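You operate a simulated robot arm through the tools that you are given. There is no shell and no other tool.

You are at the controls of a simulated two-armed robot. One attempt, no reset.

Task
Turn the red SET knob down to 10, open RELIEF, pump till the orange flag pops up, then release.
Fine: RELIEF and RELEASE all the way, and left open; leave the other levers and the white BLEED knob alone.

The check looks at the end state, three seconds after you hand in, the way a careful person would. Anything else that was tipped, shoved, dropped, spilled or broken makes it a failure.

Robot
Two 7-joint arms with fingered hands on one trunk that stands fixed in place. Base frame: the origin is at the foot of the trunk, x ahead of it, y to its left, z up; the work surface is at about z = 850. Readings come in mm, degrees, newtons and seconds.
The left shoulder is at [80, 198, 1530], the right one opposite. With the tool pointing down near the work surface each hand reaches from about 100 to 700 mm from the base axis, measured 20 degrees to its own side. Payload 4 kg a hand.
The TCP of each hand is the grasp point between the finger pads, 26 mm short of the fingertips. In the tool frame z runs along the fingers and y along their closing line. The gripper opens to 132 mm; its body begins 73 mm behind the TCP. The gripper is a hand of 4 fingers: y runs from the thumb to the fingers, the wrist lies at [0, 0, -239] in the tool frame.
Orientation is told as [roll, pitch, yaw] about the base's x, y, z axes, in that order, counted from this pose: with the fingers straight down and closing along the base's y, the tool's x points along the base's -x, its y along +y and its z along -z.

Tools
- The arms move only by the tool nudge_tool. It takes "left_targets", "right_targets" or both (then of equal length, played together; a hand with none holds still); each is a list of rows, each a list of 2 entries, a list of its own where there are three numbers: the shift along the tool's x, y, z in units of 200 mm (1.0 is 200 mm), then the turn, a rotation vector about the tool's x, y, z in units of 60 degrees (1.0 is 60 degrees). In form: [[[tx, ty, tz], [rx, ry, rz]], ...]. A call has 1 to 20 rows; each row is the pose to reach, as a shift and turn from the pose commanded when the call began, along the tool's axes at that moment. A call with a number of a shift or a turn outside -1 to 1 is refused whole. A row lasts 0.2 s, in which the tool goes at most 50 mm and 8.6 degrees; a call with a longer step from one row to the next is refused whole. A pose out of reach is approached as far as the arm can. The call stops where the force on the tool passes 40 N (or 10 N more than at its start, if that is more) or the arm is blocked; 0.2 s more then pass. In this call time passes only in rows, and 0.2 s behind the last. It gives the time, the measured TCP pose, the force on the tool (base axes), the opening and the grip force at its end, in the units of the frame above (readings bear some noise), with the torque about the TCP (base axes, N m) and any sound that the robot's microphone picked up, and new pictures: "pictures" is both (left out), scene, wrist or none (wrist: the cameras of the hands that moved).
- Cameras (640 x 400 px; columns grow to the right, rows downward): "scene" is now at [108, 7.9, 1690.6]; the picture's right is [0.09, -1.00, 0.00], its down [-0.75, -0.07, -0.66] and it looks along [0.66, 0.06, -0.75] (base axes); focal length 327 px, centre (320, 200). "left" rides on the left gripper at [-68, 2, -97] in its tool frame; the picture's right is [-0.03, -1.00, 0.00], its down [0.82, -0.02, -0.58] and it looks along [0.58, -0.01, 0.82] (tool axes); focal length 270 px, centre (320, 200). "right" rides on the right gripper at [68, 2, -97] in its tool frame; the picture's right is [-0.02, 1.00, 0.00], its down [-0.82, -0.02, -0.58] and it looks along [-0.58, -0.01, 0.82] (tool axes); focal length 270 px, centre (320, 200). There is no depth. A picture from a camera that has moved, and an enlarged one, comes with that camera's place and axes in the base frame and with its lens.
- lift_body(by): slides the trunk up (or, below 0, down) by that many mm; the arms and the scene camera ride with it, the base frame stays. It gives what a move gives, with no picture.
- set_fingers(finger1, finger2, finger3, thumb_bend, hand): sets how far each is bent, from 0 (flat) to 100 (curled in); at 30 the hand is open as for a grip, at 70 the pads meet at the TCP. One left out holds its place. A second passes; each finger stops where it meets its share of the squeeze, and holds until it gets a number again. It is the only way to open and close the hand. It gives what a move gives, with no picture; readings hold the bend of each and the force on the fingers (four entries, about 0 where the hand has none), thumb and palm.
- pan_tilt(pan, tilt): turns the head with the scene camera to pan (to the left, within 86 degrees either way) and tilt (down, from -29 to 69), counted from straight ahead of the robot. It gives what a move gives, and a new picture of the scene camera.
- close_up(camera, box): a new picture of the part [left, top, right, bottom] of that camera's present view, enlarged. No time passes.
- hand_in(): hands the job in; it is judged then, once.

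Places have to be worked out from the pictures, the camera data and where the tool is seen. Open the grippers and draw the arms clear of the work before you hand the job in, unless the task says otherwise.

The tools are called after "Call:" by a JSON object that holds its "api" and its "payload". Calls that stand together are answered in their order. nudge_tool: Moves the arms, as the interface text tells. Its arguments: {"type":"object","properties":{"left_targets":{"type":"array","items":{"type":"array"}},"right_targets":{"type":"array","items":{"type":"array"}},"pictures":{"type":"string","enum":["both","scene","wrist","none"]}},"required":[]} The other tools are called the same way: lift_body (by) moves the trunk up or down; set_fingers (finger1, finger2, finger3, thumb_bend, hand) moves the fingers one by one; pan_tilt (pan, tilt) turns the head that bears the scene camera; close_up (camera, box) takes an enlarged picture of a part of a camera's view; hand_in () hands the job in.

At the start:

```text
time: 0.0
left_tool_pos: [527.3, 353.7, 1225.7]
left_orientation: [0.0, 0.1, 0.0]
left_force: [-0.7, 0.0, 0.1]
left_torque: [0.04, -0.01, 0.01]
left_gripper_width: 131.9
left_finger_force: 0.0
left_shape: jaw
left_bend: [30.0, 30.0, 30.0, 30.0]
left_finger forces: [0.1, 0.1, 0.1, 0.1, 0.1, 0.0]
right_tool_pos: [598.6, -207.1, 1225.7]
right_orientation: [0.0, 0.0, 0.0]
right_force: [1.0, -0.7, -0.5]
right_torque: [0.02, -0.03, -0.03]
right_gripper_width: 132.0
right_finger_force: 0.0
right_shape: jaw
right_bend: [30.0, 30.0, 30.0, 30.0]
right_finger forces: [0.0, 0.0, 0.0, 0.0, 0.0, 0.0]
trunk travel left (down, up): [-840.0, 0.0]
head pan, tilt (commanded): [5.4, 48.5]
```

scene: 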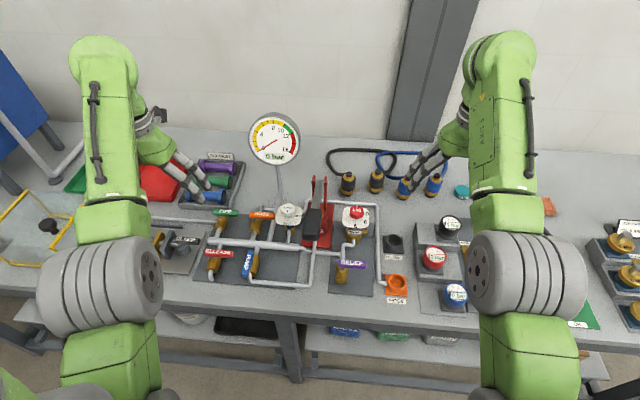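
right: 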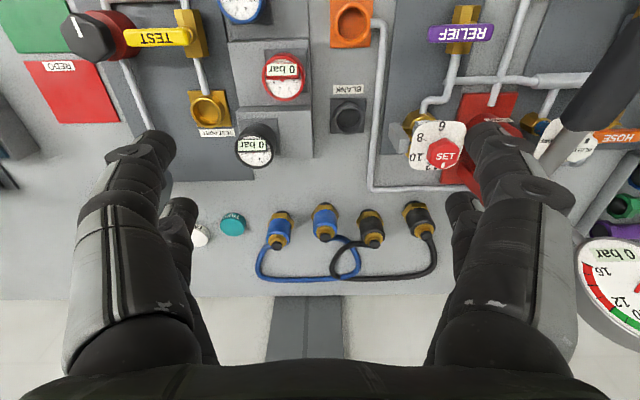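
left: 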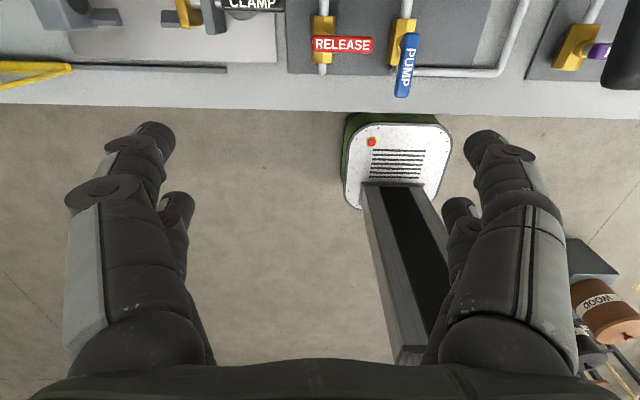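

I begin by looking closely at the panel in the middle of the bench, to tell the levers, knobs and gauge apart.

Call:
{"api": "close_up", "payload": {"camera": "scene", "box": [190, 100, 420, 310]}}

Call:
{"api": "close_up", "payload": {"camera": "scene", "box": [190, 190, 310, 300]}}

Call:
{"api": "close_up", "payload": {"camera": "scene", "box": [290, 180, 410, 300]}}

Call:
{"api": "close_up", "payload": {"camera": "right", "box": [340, 0, 640, 220]}}

```text
1.90 times, centred on (305, 205) of scene
camera zoom: at [108.0, 7.9, 1690.6], right [0.09, -1.0, 0.0], down [-0.75, -0.07, -0.66], along [0.66, 0.06, -0.75], focal length 623 px, centre (349, 190)
```

zoom: 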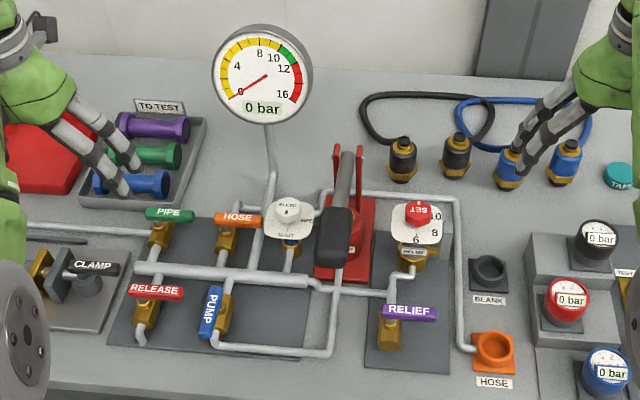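

```text
3.64 times, centred on (250, 245) of scene
camera zoom: at [108.0, 7.9, 1690.6], right [0.09, -1.0, 0.0], down [-0.75, -0.07, -0.66], along [0.66, 0.06, -0.75], focal length 1190 px, centre (574, 36)
```

zoom: 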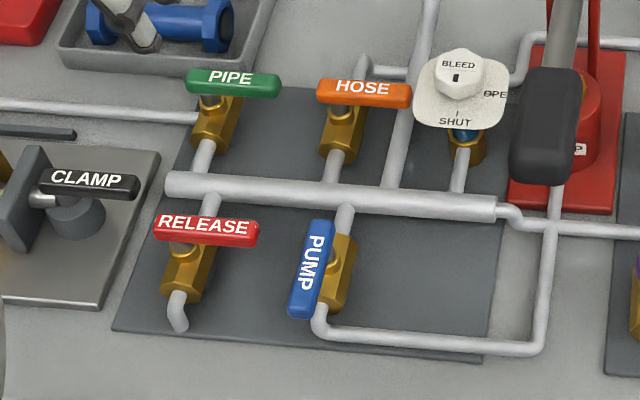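

```text
3.33 times, centred on (350, 240) of scene
camera zoom: at [108.0, 7.9, 1690.6], right [0.09, -1.0, 0.0], down [-0.75, -0.07, -0.66], along [0.66, 0.06, -0.75], focal length 1090 px, centre (220, 67)
```

zoom: 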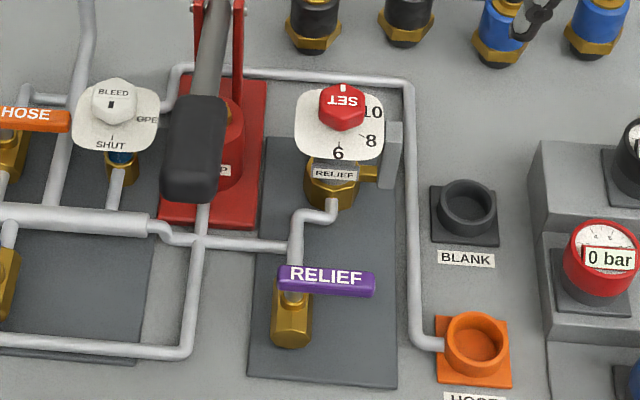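

```text
1.82 times, centred on (490, 110) of right
camera zoom: at [531.9, -206.0, 1321.8], right [0.02, 1.0, 0.0], down [0.82, -0.02, 0.58], along [0.58, -0.01, -0.82], focal length 491 px, centre (11, 364)
```

zoom: 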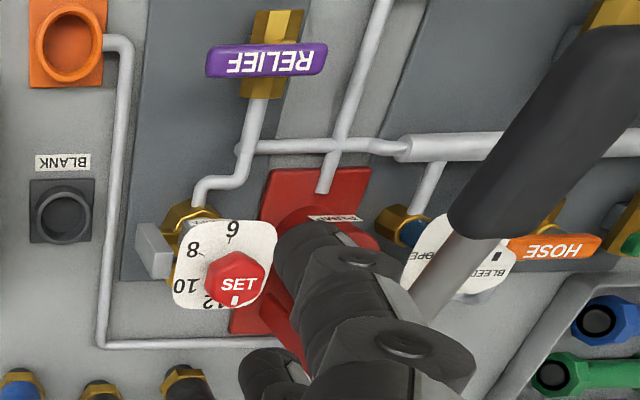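

I zoom further on the SET dial, the BLEED dial and the two levers I have to turn, to see their present settings.

Call:
{"api": "close_up", "payload": {"camera": "scene", "box": [335, 195, 385, 245]}}

Call:
{"api": "close_up", "payload": {"camera": "right", "box": [390, 90, 500, 200]}}

Call:
{"api": "close_up", "payload": {"camera": "scene", "box": [195, 230, 275, 290]}}

Call:
{"api": "close_up", "payload": {"camera": "scene", "box": [240, 100, 310, 170]}}

Call:
{"api": "close_up", "payload": {"camera": "scene", "box": [290, 160, 350, 260]}}

```text
8.00 times, centred on (360, 220) of scene
camera zoom: at [108.0, 7.9, 1690.6], right [0.09, -1.0, 0.0], down [-0.75, -0.07, -0.66], along [0.66, 0.06, -0.75], focal length 2617 px, centre (0, 40)
```

zoom: 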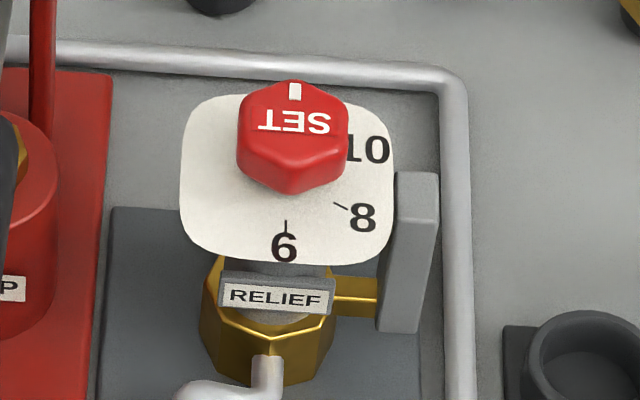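

```text
3.64 times, centred on (445, 145) of right
camera zoom: at [531.9, -206.0, 1321.8], right [0.02, 1.0, 0.0], down [0.82, -0.02, 0.58], along [0.58, -0.01, -0.82], focal length 983 px, centre (-134, 400)
```

zoom: 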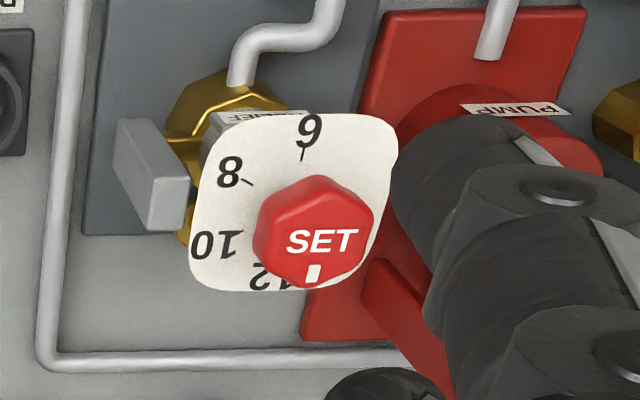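

```text
6.67 times, centred on (235, 260) of scene
camera zoom: at [108.0, 7.9, 1690.6], right [0.09, -1.0, 0.0], down [-0.75, -0.07, -0.66], along [0.66, 0.06, -0.75], focal length 2181 px, centre (887, -200)
```

zoom: 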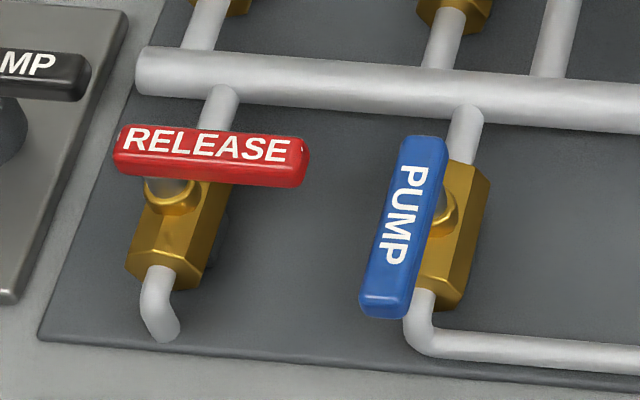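

```text
5.71 times, centred on (275, 135) of scene
camera zoom: at [108.0, 7.9, 1690.6], right [0.09, -1.0, 0.0], down [-0.75, -0.07, -0.66], along [0.66, 0.06, -0.75], focal length 1869 px, centre (577, 571)
```

zoom: 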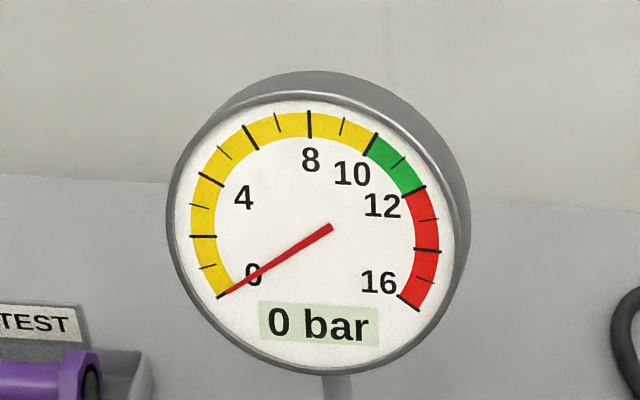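

```text
4.00 times, centred on (320, 210) of scene
camera zoom: at [108.0, 7.9, 1690.6], right [0.09, -1.0, 0.0], down [-0.75, -0.07, -0.66], along [0.66, 0.06, -0.75], focal length 1308 px, centre (320, 160)
```

zoom: 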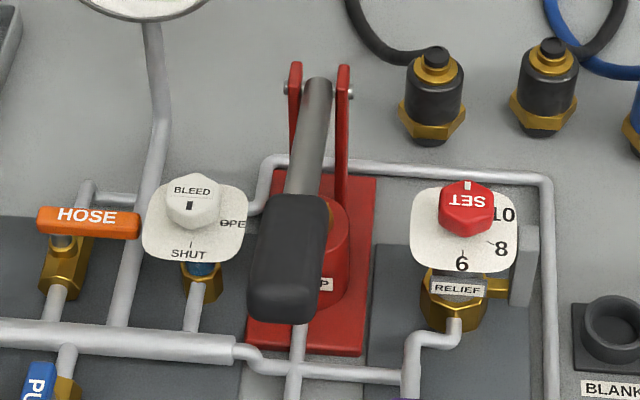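

The SET knob's mark points away from the robot (about 12), 10 lies clockwise from there; RELIEF and RELEASE lie across their pipes (shut) and PUMP lies along it. Next I look at the hands to learn how the fingers are arranged.

Call:
{"api": "close_up", "payload": {"camera": "scene", "box": [130, 90, 250, 220]}}

Call:
{"api": "close_up", "payload": {"camera": "scene", "box": [380, 90, 500, 220]}}

Call:
{"api": "close_up", "payload": {"camera": "left", "box": [240, 0, 640, 120]}}

```text
3.08 times, centred on (190, 155) of scene
camera zoom: at [108.0, 7.9, 1690.6], right [0.09, -1.0, 0.0], down [-0.75, -0.07, -0.66], along [0.66, 0.06, -0.75], focal length 1006 px, centre (720, 338)
```

zoom: 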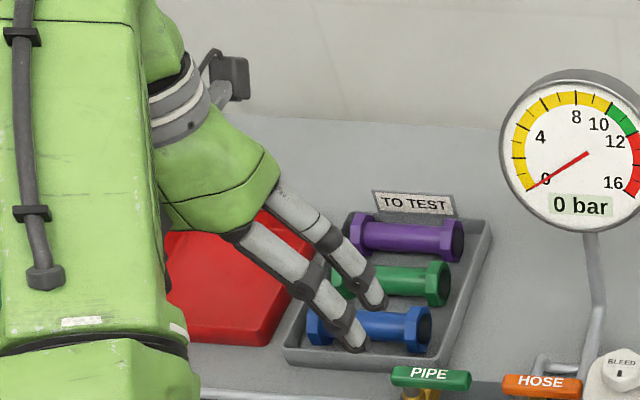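

```text
3.08 times, centred on (440, 155) of scene
camera zoom: at [108.0, 7.9, 1690.6], right [0.09, -1.0, 0.0], down [-0.75, -0.07, -0.66], along [0.66, 0.06, -0.75], focal length 1006 px, centre (-49, 338)
```

zoom: 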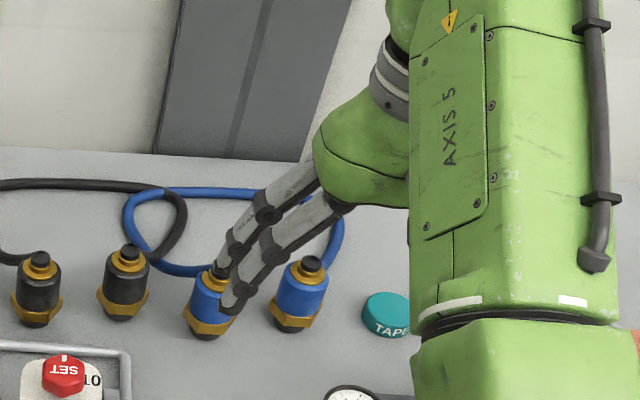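

```text
1.60 times, centred on (440, 60) of left
camera zoom: at [595.7, 356.1, 1321.7], right [0.03, -1.0, 0.0], down [-0.82, -0.02, 0.58], along [-0.58, -0.01, -0.82], focal length 432 px, centre (128, 424)
```

zoom: 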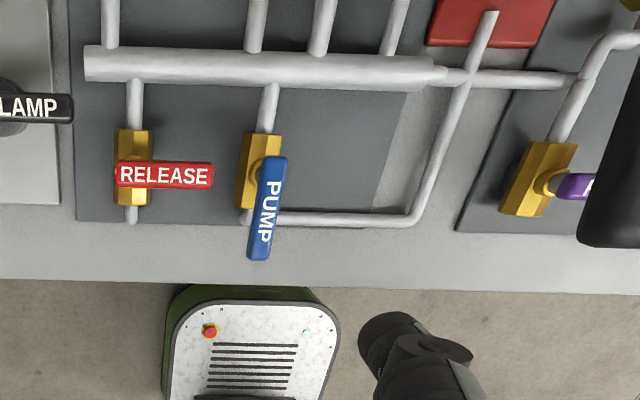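

RELEASE's lever spans about y 287–365 at x≈561, z≈935 (pivot near y 351), and RELIEF's spans y −74…+3 at x≈560 (pivot near y −11); the open PUMP lever points to the robot, so opening means swinging the free end toward the robot. I bend one finger at a time on the right hand in free air to learn which is which.

Call:
{"api": "set_fingers", "payload": {"hand": "right", "finger1": 70}}

Call:
{"api": "close_up", "payload": {"camera": "right", "box": [0, 0, 640, 400]}}

Call:
{"api": "set_fingers", "payload": {"hand": "right", "finger1": 30, "finger2": 70}}

Call:
{"api": "close_up", "payload": {"camera": "right", "box": [0, 0, 640, 400]}}

Call:
{"api": "set_fingers", "payload": {"hand": "right", "finger2": 30, "finger3": 70}}

Call:
{"api": "close_up", "payload": {"camera": "right", "box": [0, 0, 640, 400]}}

Call:
{"api": "set_fingers", "payload": {"hand": "right", "finger3": 30, "thumb_bend": 70}}

Call:
{"api": "close_up", "payload": {"camera": "right", "box": [0, 0, 640, 400]}}

```text
time: 1.0
left_tool_pos: [526.5, 353.9, 1225.5]
left_orientation: [0.1, 0.0, 0.0]
left_force: [0.3, -0.3, 0.7]
left_torque: [0.0, 0.03, 0.01]
left_gripper_width: 131.9
left_finger_force: 0.1
left_shape: jaw
left_bend: [30.0, 30.0, 30.0, 30.0]
left_finger forces: [0.0, 0.1, 0.0, 0.1, 0.0, 0.0]
right_tool_pos: [600.1, -207.6, 1226.4]
right_orientation: [0.0, 0.0, 0.0]
right_force: [0.3, 0.0, -0.1]
right_torque: [-0.03, 0.04, 0.0]
right_gripper_width: 67.5
right_finger_force: 0.1
right_shape: fingers
right_bend: [70.0, 30.0, 30.0, 30.0]
right_finger forces: [0.1, 0.1, 0.0, 0.0, 0.0, 0.0]
trunk travel left (down, up): [-840.0, 0.0]
head pan, tilt (commanded): [5.4, 48.5]
```

```text
1.00 times, centred on (320, 200) of right (not enlarged: the box is as wide or as high as the picture)
camera zoom: at [532.0, -206.0, 1321.8], right [0.02, 1.0, 0.0], down [0.82, -0.02, 0.58], along [0.58, -0.01, -0.82], focal length 270 px, centre (320, 200)
```

zoom: 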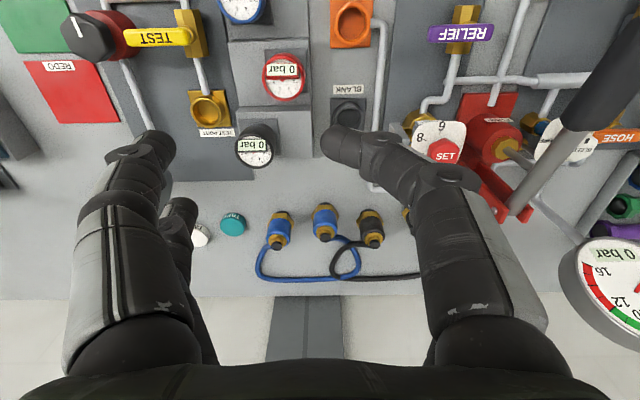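

```text
time: 2.0
left_tool_pos: [527.3, 353.2, 1224.9]
left_orientation: [0.0, 0.0, 0.0]
left_force: [0.8, -0.3, -0.5]
left_torque: [0.01, -0.05, -0.02]
left_gripper_width: 132.1
left_finger_force: 0.0
left_shape: jaw
left_bend: [30.0, 30.0, 30.0, 30.0]
left_finger forces: [0.0, 0.1, 0.1, 0.0, 0.1, 0.1]
right_tool_pos: [598.7, -208.6, 1224.9]
right_orientation: [0.0, 0.0, 0.0]
right_force: [0.5, -0.7, 0.0]
right_torque: [0.02, -0.02, -0.02]
right_gripper_width: 132.3
right_finger_force: 0.1
right_shape: fingers
right_bend: [30.0, 70.0, 30.0, 30.0]
right_finger forces: [0.0, 0.1, 0.0, 0.0, 0.0, 0.1]
trunk travel left (down, up): [-840.0, 0.0]
head pan, tilt (commanded): [5.4, 48.5]
```

```text
1.00 times, centred on (320, 200) of right (not enlarged: the box is as wide or as high as the picture)
camera zoom: at [532.0, -206.0, 1321.8], right [0.02, 1.0, 0.0], down [0.82, -0.02, 0.58], along [0.58, -0.01, -0.82], focal length 270 px, centre (320, 200)
```

zoom: 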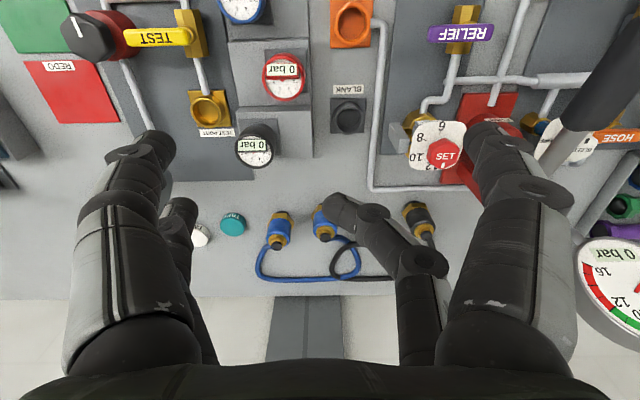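

```text
time: 3.0
left_tool_pos: [527.5, 353.1, 1223.5]
left_orientation: [0.0, 0.0, 0.0]
left_force: [-1.0, -0.1, 0.1]
left_torque: [0.02, 0.0, -0.03]
left_gripper_width: 132.1
left_finger_force: 0.1
left_shape: jaw
left_bend: [30.0, 30.0, 30.0, 30.0]
left_finger forces: [0.0, 0.0, 0.0, 0.1, 0.1, 0.0]
right_tool_pos: [599.1, -208.8, 1225.0]
right_orientation: [0.0, -0.1, 0.0]
right_force: [-1.1, 0.3, -0.4]
right_torque: [-0.02, 0.01, 0.02]
right_gripper_width: 132.6
right_finger_force: 0.0
right_shape: fingers
right_bend: [30.0, 30.0, 70.0, 30.0]
right_finger forces: [0.1, 0.0, 0.0, 0.1, 0.0, 0.0]
trunk travel left (down, up): [-840.0, 0.0]
head pan, tilt (commanded): [5.4, 48.5]
```

```text
1.00 times, centred on (320, 200) of right (not enlarged: the box is as wide or as high as the picture)
camera zoom: at [532.0, -206.0, 1321.8], right [0.02, 1.0, 0.0], down [0.82, -0.02, 0.58], along [0.58, -0.01, -0.82], focal length 270 px, centre (320, 200)
```

zoom: 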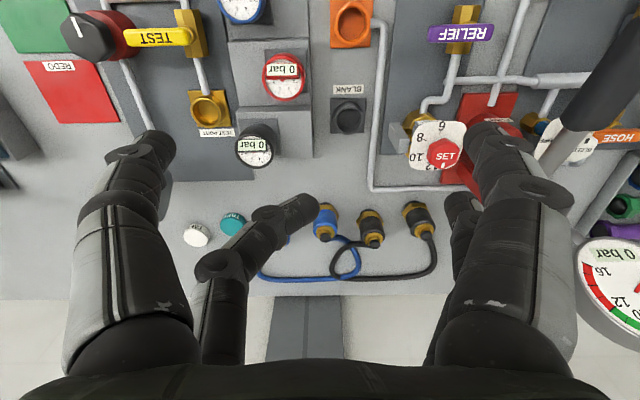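

```text
time: 4.0
left_tool_pos: [527.3, 354.1, 1224.5]
left_orientation: [0.0, 0.0, 0.0]
left_force: [-0.3, -0.3, 0.3]
left_torque: [-0.03, 0.0, 0.0]
left_gripper_width: 132.1
left_finger_force: 0.2
left_shape: jaw
left_bend: [30.0, 30.0, 30.0, 30.0]
left_finger forces: [0.0, 0.0, 0.0, 0.0, 0.1, 0.1]
right_tool_pos: [599.3, -207.1, 1225.9]
right_orientation: [0.1, 0.1, 0.0]
right_force: [0.9, 0.4, 0.4]
right_torque: [0.01, 0.0, 0.0]
right_gripper_width: 66.9
right_finger_force: 0.1
right_shape: fingers
right_bend: [30.0, 30.0, 30.0, 70.0]
right_finger forces: [0.0, 0.0, 0.1, 0.1, 0.0, 0.0]
trunk travel left (down, up): [-840.0, 0.0]
head pan, tilt (commanded): [5.4, 48.5]
```

```text
1.00 times, centred on (320, 200) of right (not enlarged: the box is as wide or as high as the picture)
camera zoom: at [532.0, -206.0, 1321.9], right [0.02, 1.0, 0.0], down [0.82, -0.02, 0.58], along [0.58, -0.01, -0.82], focal length 270 px, centre (320, 200)
```

zoom: 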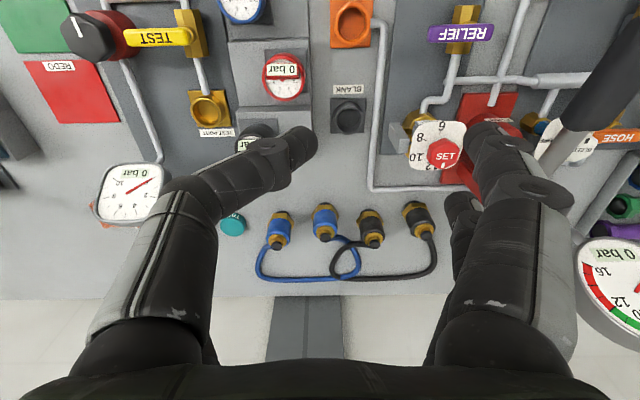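

The hand is two opposed pairs: finger1/thumb on the camera side and finger2/finger3 16 mm beyond the centre, closing along y. The SET knob sits at about (694, −43) with its top near z 988, so I half-close the right fingers and move above it for a close look.

Call:
{"api": "set_fingers", "payload": {"hand": "right", "finger1": 48, "finger2": 48, "finger3": 48, "thumb_bend": 48}}

Call:
{"api": "nudge_tool", "payload": {"right_targets": [[[-0.08, 0.14, 0.11], [0, 0, 0]], [[-0.16, 0.28, 0.22], [0, 0, 0]], [[-0.24, 0.42, 0.33], [0, 0, 0]], [[-0.32, 0.56, 0.44], [0, 0, 0]], [[-0.4, 0.7, 0.55], [0, 0, 0]], [[-0.47, 0.825, 0.66], [0, 0, 0]]]}}

```text
time: 5.0
left_tool_pos: [527.9, 353.3, 1225.2]
left_orientation: [0.1, 0.0, 0.0]
left_force: [0.1, 0.8, 0.4]
left_torque: [-0.01, -0.01, -0.01]
left_gripper_width: 131.8
left_finger_force: 0.1
left_shape: jaw
left_bend: [30.0, 30.0, 30.0, 30.0]
left_finger forces: [0.0, 0.1, 0.0, 0.1, 0.0, 0.0]
right_tool_pos: [599.0, -208.7, 1225.3]
right_orientation: [0.0, 0.0, -0.1]
right_force: [0.3, -0.4, -0.4]
right_torque: [0.0, 0.0, -0.02]
right_gripper_width: 72.9
right_finger_force: 0.1
right_shape: fingers
right_bend: [48.0, 48.0, 48.0, 48.0]
right_finger forces: [0.0, 0.1, 0.1, 0.1, 0.0, 0.0]
trunk travel left (down, up): [-840.0, 0.0]
head pan, tilt (commanded): [5.4, 48.5]
```

```text
time: 6.4
left_tool_pos: [528.5, 353.4, 1222.5]
left_orientation: [-0.1, 0.0, 0.0]
left_force: [0.2, -0.6, 0.5]
left_torque: [-0.01, 0.0, 0.03]
left_gripper_width: 131.9
left_finger_force: 0.0
left_shape: jaw
left_bend: [30.0, 30.0, 30.0, 30.0]
left_finger forces: [0.0, 0.1, 0.0, 0.0, 0.0, 0.1]
right_tool_pos: [695.5, -39.5, 1092.6]
right_orientation: [0.0, 0.2, 0.0]
right_force: [0.1, 0.2, -0.8]
right_torque: [0.05, -0.01, 0.02]
right_gripper_width: 72.8
right_finger_force: 0.0
right_shape: fingers
right_bend: [48.0, 48.0, 48.0, 48.0]
right_finger forces: [0.0, 0.1, 0.0, 0.0, 0.0, 0.0]
trunk travel left (down, up): [-840.0, 0.0]
head pan, tilt (commanded): [5.4, 48.5]
camera scene: at [109.4, 9.8, 1690.5], right [0.09, -1.0, 0.0], down [-0.75, -0.07, -0.66], along [0.66, 0.06, -0.75], focal length 327 px, centre (320, 200)
camera right: at [628.5, -36.9, 1189.7], right [0.03, 1.0, 0.0], down [0.82, -0.02, 0.58], along [0.58, -0.01, -0.82], focal length 270 px, centre (320, 200)
```

scene: 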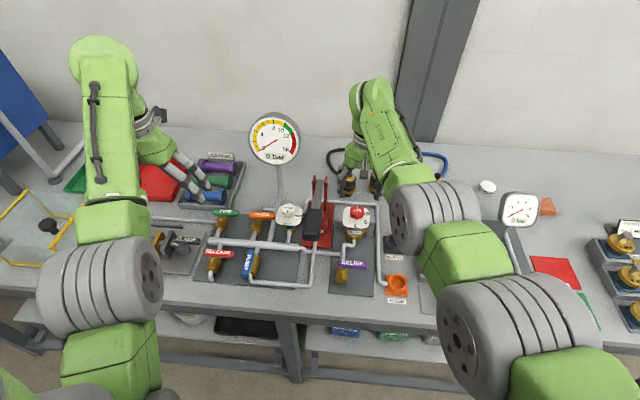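
right: 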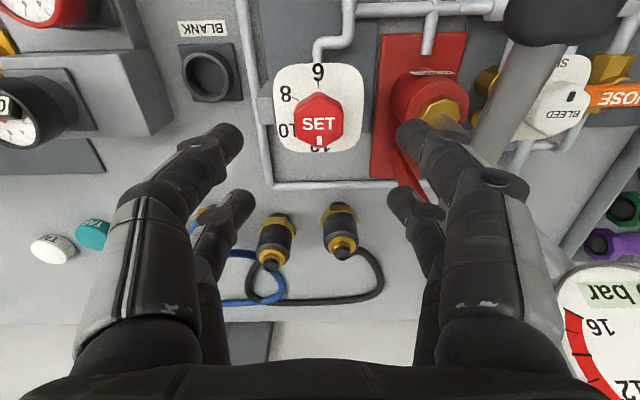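

The hand is above and the dial is in clear view; I zoom in on it to measure the angle and re-measure its place.

Call:
{"api": "close_up", "payload": {"camera": "right", "box": [260, 50, 380, 170]}}

Call:
{"api": "close_up", "payload": {"camera": "scene", "box": [325, 180, 395, 245]}}

```text
3.33 times, centred on (320, 110) of right
camera zoom: at [628.5, -36.9, 1189.7], right [0.03, 1.0, 0.0], down [0.82, -0.02, 0.58], along [0.58, -0.01, -0.82], focal length 901 px, centre (320, 500)
```

zoom: 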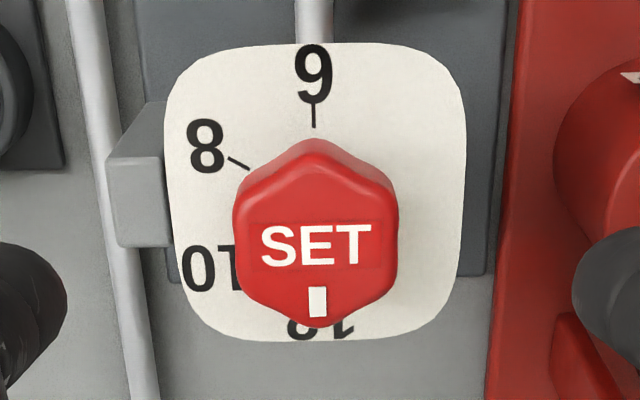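

```text
6.15 times, centred on (360, 212) of scene
camera zoom: at [109.4, 9.8, 1690.5], right [0.09, -1.0, 0.0], down [-0.75, -0.07, -0.66], along [0.66, 0.06, -0.75], focal length 2013 px, centre (74, 123)
```

zoom: 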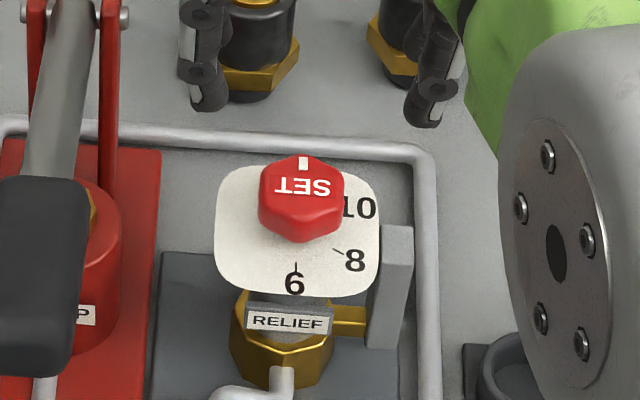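

The mark points at 12 with 6 toward the robot and 60° per 2 bar, so 10 is 60° clockwise; the knob centre is about (697, −39), top z≈986, and a grey block stands just right of the dial (y −74…−91). To keep fingers off that block I turn the hand so it closes along x.

Call:
{"api": "nudge_tool", "payload": {"right_targets": [[[0, 0, 0], [0, 0, -0.125]], [[0, 0, 0], [0, 0, -0.25]], [[0, 0, 0], [0, 0, -0.375]], [[0, 0, 0], [0, 0, -0.5]], [[0, 0, 0], [0, 0, -0.625]], [[0, 0, 0], [0, 0, -0.75]]], "pictures": "none"}}

Call:
{"api": "nudge_tool", "payload": {"right_targets": [[[0, 0, 0], [0, 0, -0.125]], [[0, 0, 0], [0, 0, -0.25]], [[0, 0, 0], [0, 0, -0.375]], [[0, 0, 0], [0, 0, -0.5]], [[0, 0, 0], [0, 0, -0.625]], [[0, 0, 0], [0, 0, -0.75]]]}}

Call:
{"api": "close_up", "payload": {"camera": "right", "box": [240, 40, 400, 180]}}

```text
time: 7.8
left_tool_pos: [527.2, 353.3, 1224.4]
left_orientation: [0.0, 0.0, -0.1]
left_force: [0.3, -0.9, -0.6]
left_torque: [-0.01, 0.0, 0.0]
left_gripper_width: 132.1
left_finger_force: 0.0
left_shape: jaw
left_bend: [30.0, 30.0, 30.0, 30.0]
left_finger forces: [0.1, 0.0, 0.0, 0.0, 0.0, 0.0]
right_tool_pos: [693.3, -42.3, 1093.8]
right_orientation: [0.0, 0.0, 45.1]
right_force: [-0.5, -0.6, -0.4]
right_torque: [0.01, -0.02, 0.0]
right_gripper_width: 73.0
right_finger_force: 0.1
right_shape: fingers
right_bend: [48.0, 48.0, 48.0, 48.0]
right_finger forces: [0.0, 0.0, 0.0, 0.1, 0.0, 0.0]
trunk travel left (down, up): [-840.0, 0.0]
head pan, tilt (commanded): [5.4, 48.5]
```

```text
time: 9.2
left_tool_pos: [526.2, 353.3, 1225.8]
left_orientation: [0.0, 0.0, 0.1]
left_force: [-0.3, -0.2, -0.1]
left_torque: [-0.03, -0.03, 0.02]
left_gripper_width: 131.8
left_finger_force: 0.1
left_shape: jaw
left_bend: [30.0, 30.0, 30.0, 30.0]
left_finger forces: [0.1, 0.0, 0.0, 0.1, 0.0, 0.1]
right_tool_pos: [692.3, -42.5, 1093.8]
right_orientation: [0.0, 0.0, 90.2]
right_force: [-0.2, 0.3, -0.2]
right_torque: [-0.03, -0.02, 0.0]
right_gripper_width: 72.5
right_finger_force: 0.1
right_shape: fingers
right_bend: [48.0, 48.0, 48.0, 48.0]
right_finger forces: [0.1, 0.1, 0.0, 0.1, 0.0, 0.0]
trunk travel left (down, up): [-840.0, 0.0]
head pan, tilt (commanded): [5.4, 48.5]
camera scene: at [108.1, 8.0, 1690.6], right [0.09, -1.0, 0.0], down [-0.75, -0.07, -0.66], along [0.66, 0.06, -0.75], focal length 327 px, centre (320, 200)
camera right: at [692.0, -111.5, 1189.4], right [-1.0, 0.02, 0.0], down [0.02, 0.82, 0.58], along [0.01, 0.58, -0.82], focal length 270 px, centre (320, 200)
```

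scene: 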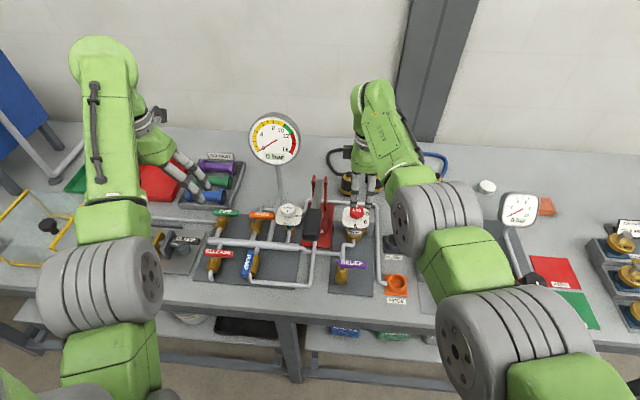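
right: 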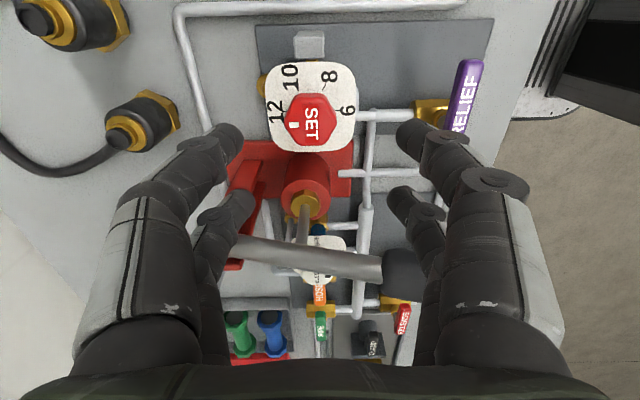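

```text
2.86 times, centred on (320, 110) of right
camera zoom: at [692.0, -111.5, 1189.4], right [-1.0, 0.02, 0.0], down [0.02, 0.82, 0.58], along [0.01, 0.58, -0.82], focal length 772 px, centre (320, 457)
```

zoom: 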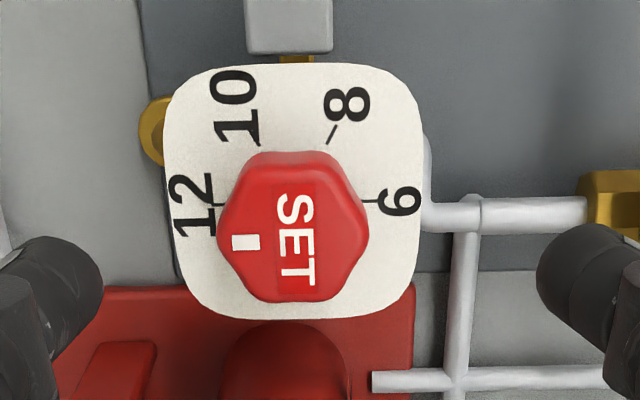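

The knob lies 6–7 mm further in +x than the tool axis and is centred in y. I zoom in harder to read the mark against the ticks and to judge the grey block's height.

Call:
{"api": "close_up", "payload": {"camera": "right", "box": [275, 80, 350, 155]}}

Call:
{"api": "close_up", "payload": {"camera": "right", "box": [255, 10, 375, 85]}}

Call:
{"api": "close_up", "payload": {"camera": "scene", "box": [335, 195, 385, 245]}}

```text
5.33 times, centred on (312, 118) of right
camera zoom: at [692.0, -111.5, 1189.4], right [-1.0, 0.02, 0.0], down [0.02, 0.82, 0.58], along [0.01, 0.58, -0.82], focal length 1442 px, centre (360, 640)
```

zoom: 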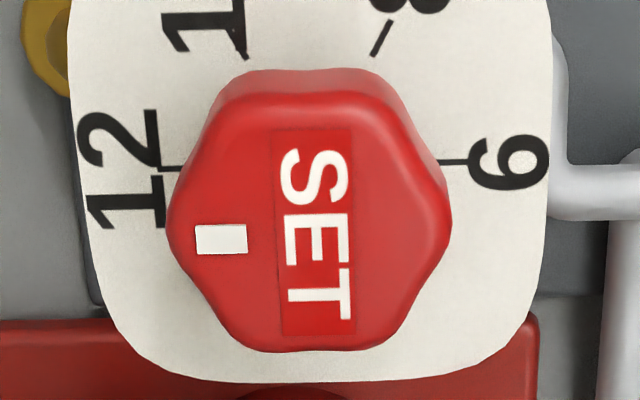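

```text
5.33 times, centred on (315, 48) of right
camera zoom: at [692.0, -111.5, 1189.4], right [-1.0, 0.02, 0.0], down [0.02, 0.82, 0.58], along [0.01, 0.58, -0.82], focal length 1442 px, centre (347, 1013)
```

zoom: 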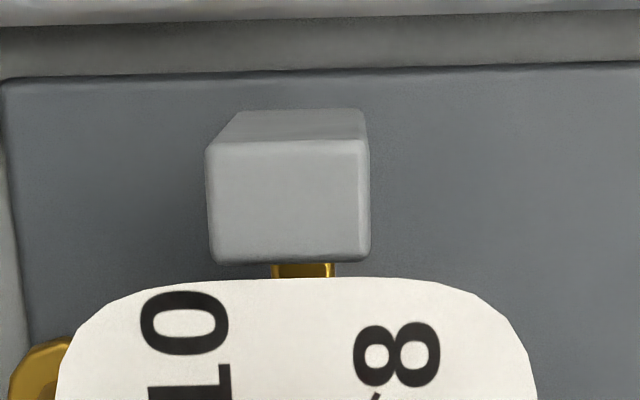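

```text
8.00 times, centred on (360, 220) of scene
camera zoom: at [108.1, 8.0, 1690.6], right [0.09, -1.0, 0.0], down [-0.75, -0.07, -0.66], along [0.66, 0.06, -0.75], focal length 2617 px, centre (0, 40)
```

zoom: 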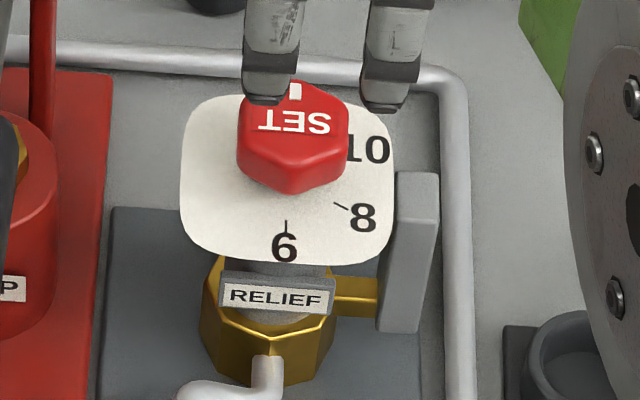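

The mark is right on 12 (text squared with the dial) and ticks are 60° apart, so I need −60°; I put the knob axis at about (700.5, −40). I turn the hand 30° more (so the pads meet hex flats), centre it and come down to just above the knob.

Call:
{"api": "nudge_tool", "payload": {"right_targets": [[[-0.005, -0.01, 0.06], [0, 0, -0.125]], [[-0.01, -0.02, 0.12], [0, 0, -0.25]], [[-0.0175, -0.0325, 0.18], [0, 0, -0.375]], [[-0.0175, -0.0325, 0.25], [0, 0, -0.5]], [[-0.0175, -0.0325, 0.3], [0, 0, -0.5]], [[-0.0175, -0.0325, 0.3], [0, 0, -0.5]]]}}

Call:
{"api": "close_up", "payload": {"camera": "scene", "box": [320, 170, 400, 250]}}

Call:
{"api": "close_up", "payload": {"camera": "right", "box": [200, 60, 440, 230]}}

```text
time: 10.6
left_tool_pos: [528.0, 353.5, 1223.3]
left_orientation: [0.0, 0.1, 0.1]
left_force: [0.5, 0.6, 0.1]
left_torque: [0.02, 0.0, 0.01]
left_gripper_width: 131.9
left_finger_force: 0.1
left_shape: jaw
left_bend: [30.0, 30.0, 30.0, 30.0]
left_finger forces: [0.0, 0.1, 0.0, 0.1, 0.0, 0.0]
right_tool_pos: [686.9, -40.2, 1037.0]
right_orientation: [0.0, -0.1, 120.2]
right_force: [-0.6, 0.3, 0.0]
right_torque: [-0.02, 0.01, 0.0]
right_gripper_width: 72.6
right_finger_force: 0.1
right_shape: fingers
right_bend: [48.0, 48.0, 48.0, 48.0]
right_finger forces: [0.0, 0.0, 0.1, 0.1, 0.0, 0.0]
right hand out of reach, approached as far as the arm can: row 2, 3, 4, 5, 6
trunk travel left (down, up): [-840.0, 0.0]
head pan, tilt (commanded): [5.4, 48.5]
camera scene: at [108.5, 8.0, 1690.6], right [0.09, -1.0, 0.0], down [-0.75, -0.07, -0.66], along [0.66, 0.06, -0.75], focal length 327 px, centre (320, 200)
camera right: at [721.1, -99.5, 1135.0], right [-0.88, -0.48, 0.0], down [-0.39, 0.72, 0.58], along [-0.28, 0.51, -0.82], focal length 270 px, centre (320, 200)
```

scene: 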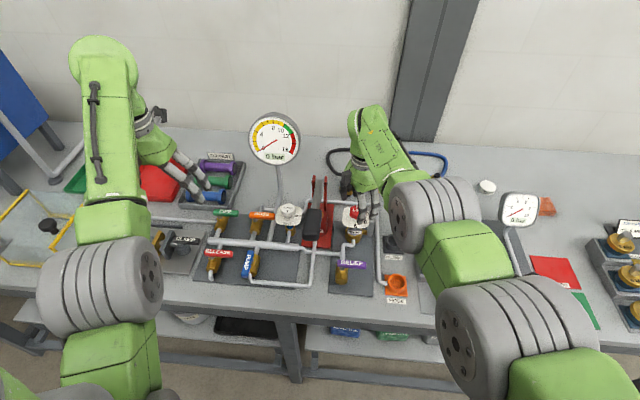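
right: 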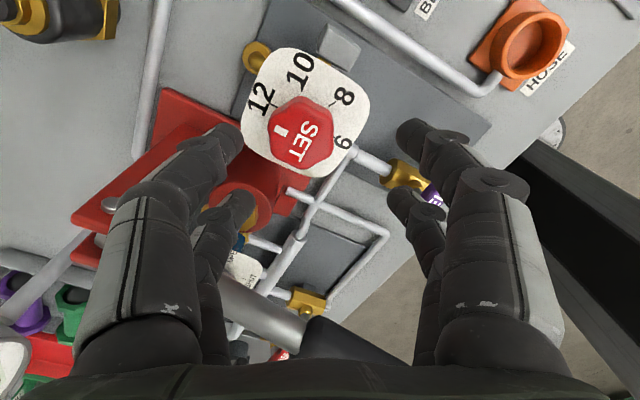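

```text
5.00 times, centred on (360, 210) of scene
camera zoom: at [108.5, 8.0, 1690.6], right [0.09, -1.0, 0.0], down [-0.75, -0.07, -0.66], along [0.66, 0.06, -0.75], focal length 1636 px, centre (120, 150)
```

zoom: 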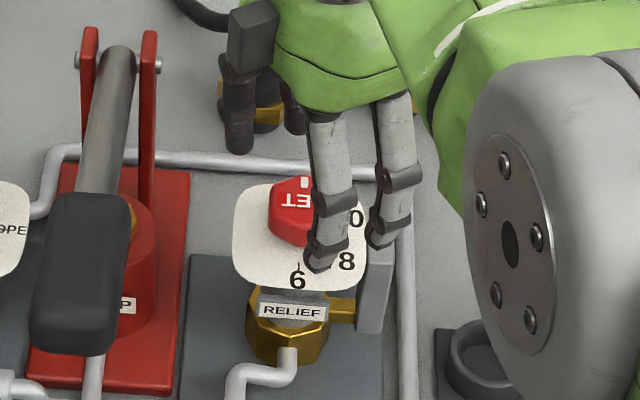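

```text
2.35 times, centred on (320, 145) of right
camera zoom: at [721.1, -99.5, 1135.0], right [-0.88, -0.48, 0.0], down [-0.39, 0.72, 0.58], along [-0.28, 0.51, -0.82], focal length 636 px, centre (320, 329)
```

zoom: 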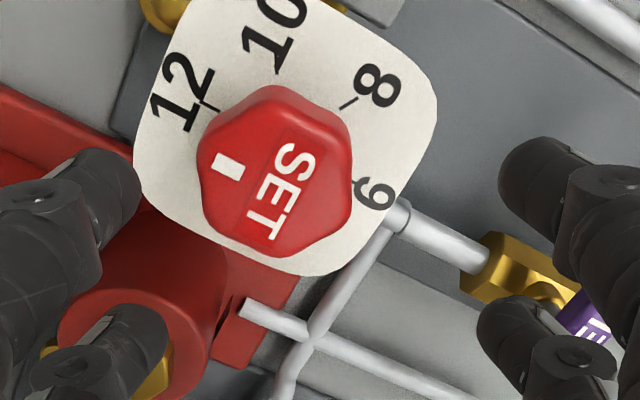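

The right arm is at the end of its reach there (it stopped near x 687), because the shoulder is high. I raise the right hand 200 mm, then I'll lower the trunk by 200 mm so both shoulders come closer to the work.

Call:
{"api": "nudge_tool", "payload": {"right_targets": [[[0, 0, -0.2], [0, 0, 0]], [[0, 0, -0.4], [0, 0, 0]], [[0, 0, -0.6], [0, 0, 0]], [[0, 0, -0.8], [0, 0, 0]], [[0, 0, -1.0], [0, 0, 0]], [[0, 0, -1.0], [0, 0, 0]]], "pictures": "none"}}

Call:
{"api": "lift_body", "payload": {"by": -100}}

Call:
{"api": "pan_tilt", "payload": {"pan": 5.4, "tilt": 45}}

```text
time: 12.0
left_tool_pos: [527.2, 354.8, 1225.4]
left_orientation: [0.0, 0.0, 0.0]
left_force: [-0.2, 1.2, -1.2]
left_torque: [0.04, 0.0, 0.0]
left_gripper_width: 131.8
left_finger_force: 0.1
left_shape: jaw
left_bend: [30.0, 30.0, 30.0, 30.0]
left_finger forces: [0.1, 0.0, 0.1, 0.0, 0.0, 0.1]
right_tool_pos: [684.9, -39.4, 1235.1]
right_orientation: [0.0, -0.1, 120.1]
right_force: [1.0, 0.6, 0.0]
right_torque: [0.02, 0.02, -0.01]
right_gripper_width: 72.9
right_finger_force: 0.1
right_shape: fingers
right_bend: [48.0, 48.0, 48.0, 48.0]
right_finger forces: [0.0, 0.0, 0.0, 0.0, 0.0, 0.0]
trunk travel left (down, up): [-840.0, 0.0]
head pan, tilt (commanded): [5.4, 48.5]
```

```text
time: 13.3
left_tool_pos: [526.8, 353.9, 1125.0]
left_orientation: [0.0, 0.1, 0.0]
left_force: [1.0, -0.5, 0.3]
left_torque: [-0.03, -0.04, 0.01]
left_gripper_width: 131.9
left_finger_force: 0.0
left_shape: jaw
left_bend: [30.0, 30.0, 30.0, 30.0]
left_finger forces: [0.1, 0.1, 0.0, 0.0, 0.1, 0.1]
right_tool_pos: [685.5, -39.4, 1135.8]
right_orientation: [-0.1, 0.0, 120.1]
right_force: [-0.4, 0.4, 0.8]
right_torque: [0.0, 0.01, 0.01]
right_gripper_width: 72.4
right_finger_force: 0.2
right_shape: fingers
right_bend: [48.0, 48.0, 48.0, 48.0]
right_finger forces: [0.0, 0.2, 0.1, 0.0, 0.1, 0.0]
trunk travel left (down, up): [-740.0, 100.0]
head pan, tilt (commanded): [5.4, 48.5]
```

```text
time: 14.0
left_tool_pos: [525.7, 352.6, 1125.4]
left_orientation: [0.0, 0.0, 0.1]
left_force: [0.4, 0.0, -0.9]
left_torque: [0.0, -0.03, 0.0]
left_gripper_width: 131.9
left_finger_force: 0.0
left_shape: jaw
left_bend: [30.0, 30.0, 30.0, 30.0]
left_finger forces: [0.1, 0.0, 0.0, 0.0, 0.1, 0.0]
right_tool_pos: [685.6, -40.3, 1134.8]
right_orientation: [0.0, 0.0, 120.0]
right_force: [-0.5, 0.1, -0.2]
right_torque: [-0.01, -0.05, 0.01]
right_gripper_width: 72.9
right_finger_force: 0.1
right_shape: fingers
right_bend: [48.0, 48.0, 48.0, 48.0]
right_finger forces: [0.0, 0.0, 0.0, 0.1, 0.1, 0.0]
trunk travel left (down, up): [-740.0, 100.0]
head pan, tilt (commanded): [5.4, 45.0]
camera scene: at [111.0, 8.2, 1595.5], right [0.09, -1.0, 0.0], down [-0.7, -0.07, -0.71], along [0.7, 0.07, -0.71], focal length 327 px, centre (320, 200)
```

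scene: 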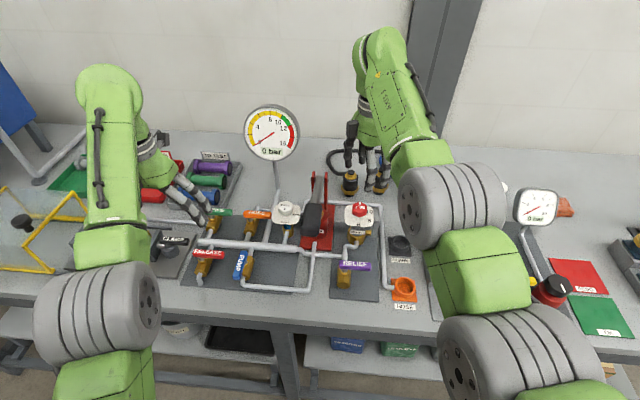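

Clear so far; the levers and the knob are well below both hands. I lower the trunk another 100 mm (right fingertips end about 23 mm above the knob).

Call:
{"api": "lift_body", "payload": {"by": -100}}

Call:
{"api": "pan_tilt", "payload": {"pan": 2, "tilt": 40}}

Call:
{"api": "close_up", "payload": {"camera": "right", "box": [0, 0, 640, 400]}}

Call:
{"api": "close_up", "payload": {"camera": "scene", "box": [200, 80, 480, 255]}}

```text
time: 15.3
left_tool_pos: [528.1, 353.5, 1024.8]
left_orientation: [0.1, 0.0, 0.0]
left_force: [0.1, -0.3, -0.6]
left_torque: [0.03, 0.0, -0.01]
left_gripper_width: 132.0
left_finger_force: 0.1
left_shape: jaw
left_bend: [30.0, 30.0, 30.0, 30.0]
left_finger forces: [0.0, 0.0, 0.0, 0.0, 0.1, 0.0]
right_tool_pos: [685.6, -39.4, 1034.8]
right_orientation: [-0.1, 0.0, 120.0]
right_force: [1.0, 0.4, 0.4]
right_torque: [0.02, 0.0, 0.0]
right_gripper_width: 72.8
right_finger_force: 0.1
right_shape: fingers
right_bend: [48.0, 48.0, 48.0, 48.0]
right_finger forces: [0.0, 0.1, 0.0, 0.0, 0.0, 0.0]
trunk travel left (down, up): [-640.0, 200.0]
head pan, tilt (commanded): [5.4, 45.0]
```

```text
time: 16.0
left_tool_pos: [525.6, 354.4, 1025.2]
left_orientation: [0.0, 0.0, 0.0]
left_force: [0.3, -0.7, -0.2]
left_torque: [0.02, 0.02, -0.01]
left_gripper_width: 131.8
left_finger_force: 0.0
left_shape: jaw
left_bend: [30.0, 30.0, 30.0, 30.0]
left_finger forces: [0.1, 0.0, 0.1, 0.0, 0.0, 0.0]
right_tool_pos: [685.7, -40.3, 1035.0]
right_orientation: [0.0, 0.0, 120.0]
right_force: [0.3, -0.6, 0.3]
right_torque: [-0.02, 0.04, 0.03]
right_gripper_width: 72.7
right_finger_force: 0.1
right_shape: fingers
right_bend: [48.0, 48.0, 48.0, 48.0]
right_finger forces: [0.0, 0.1, 0.0, 0.0, 0.0, 0.0]
trunk travel left (down, up): [-640.0, 200.0]
head pan, tilt (commanded): [2.0, 40.0]
camera scene: at [114.8, 3.5, 1502.7], right [0.04, -1.0, 0.0], down [-0.64, -0.02, -0.77], along [0.77, 0.03, -0.64], focal length 327 px, centre (320, 200)
```

scene: 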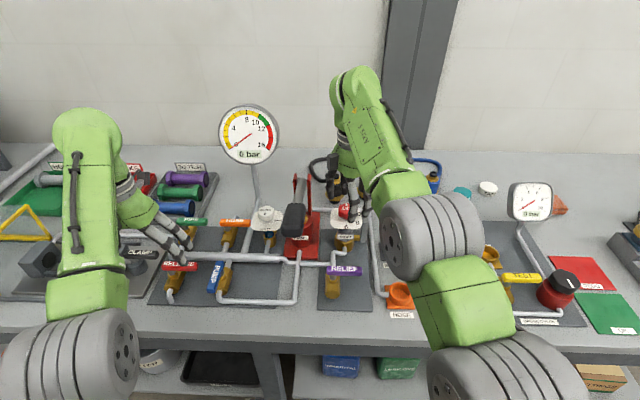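

```text
1.00 times, centred on (320, 200) of right (not enlarged: the box is as wide or as high as the picture)
camera zoom: at [718.9, -99.8, 1131.5], right [-0.88, -0.48, 0.0], down [-0.39, 0.72, 0.58], along [-0.28, 0.51, -0.82], focal length 270 px, centre (320, 200)
```

zoom: 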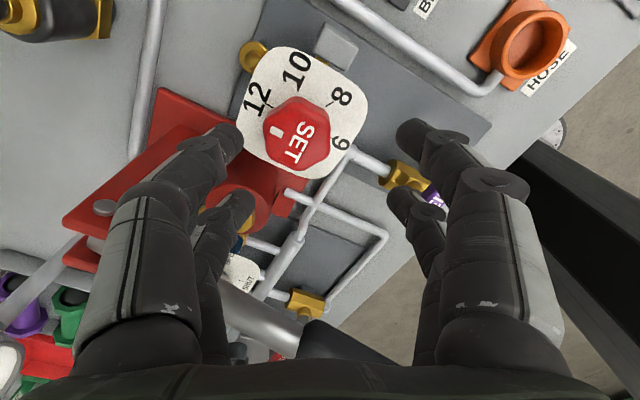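

```text
2.29 times, centred on (340, 168) of scene
camera zoom: at [114.8, 3.5, 1502.7], right [0.04, -1.0, 0.0], down [-0.64, -0.02, -0.77], along [0.77, 0.03, -0.64], focal length 748 px, centre (274, 274)
```

zoom: 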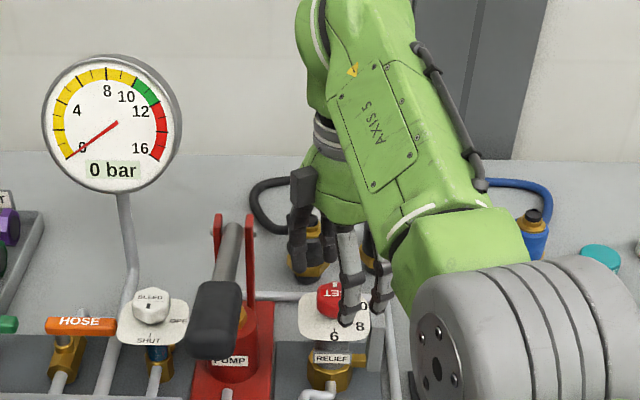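

Trunk is down 200 mm. I zoom on the wrist view to fix the knob's offset from the tool axis before centring.

Call:
{"api": "close_up", "payload": {"camera": "right", "box": [230, 30, 390, 200]}}

Call:
{"api": "close_up", "payload": {"camera": "scene", "box": [320, 170, 380, 260]}}

```text
2.35 times, centred on (310, 115) of right
camera zoom: at [718.9, -99.8, 1131.5], right [-0.88, -0.48, 0.0], down [-0.39, 0.72, 0.58], along [-0.28, 0.51, -0.82], focal length 636 px, centre (344, 400)
```

zoom: 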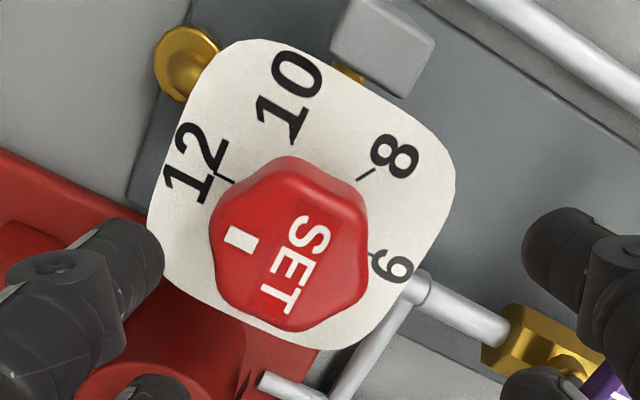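

```text
4.44 times, centred on (350, 215) of scene
camera zoom: at [114.8, 3.5, 1502.7], right [0.04, -1.0, 0.0], down [-0.64, -0.02, -0.77], along [0.77, 0.03, -0.64], focal length 1454 px, centre (187, 133)
```

zoom: 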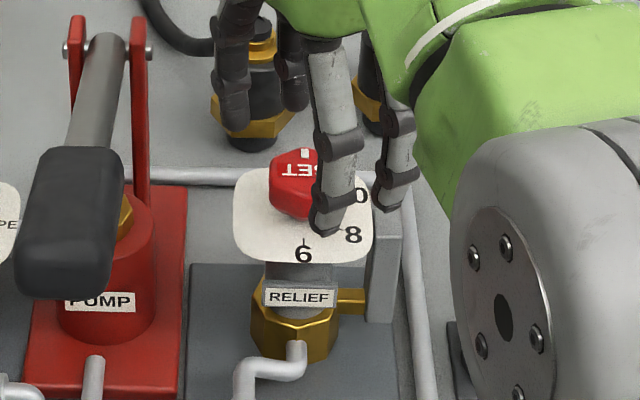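

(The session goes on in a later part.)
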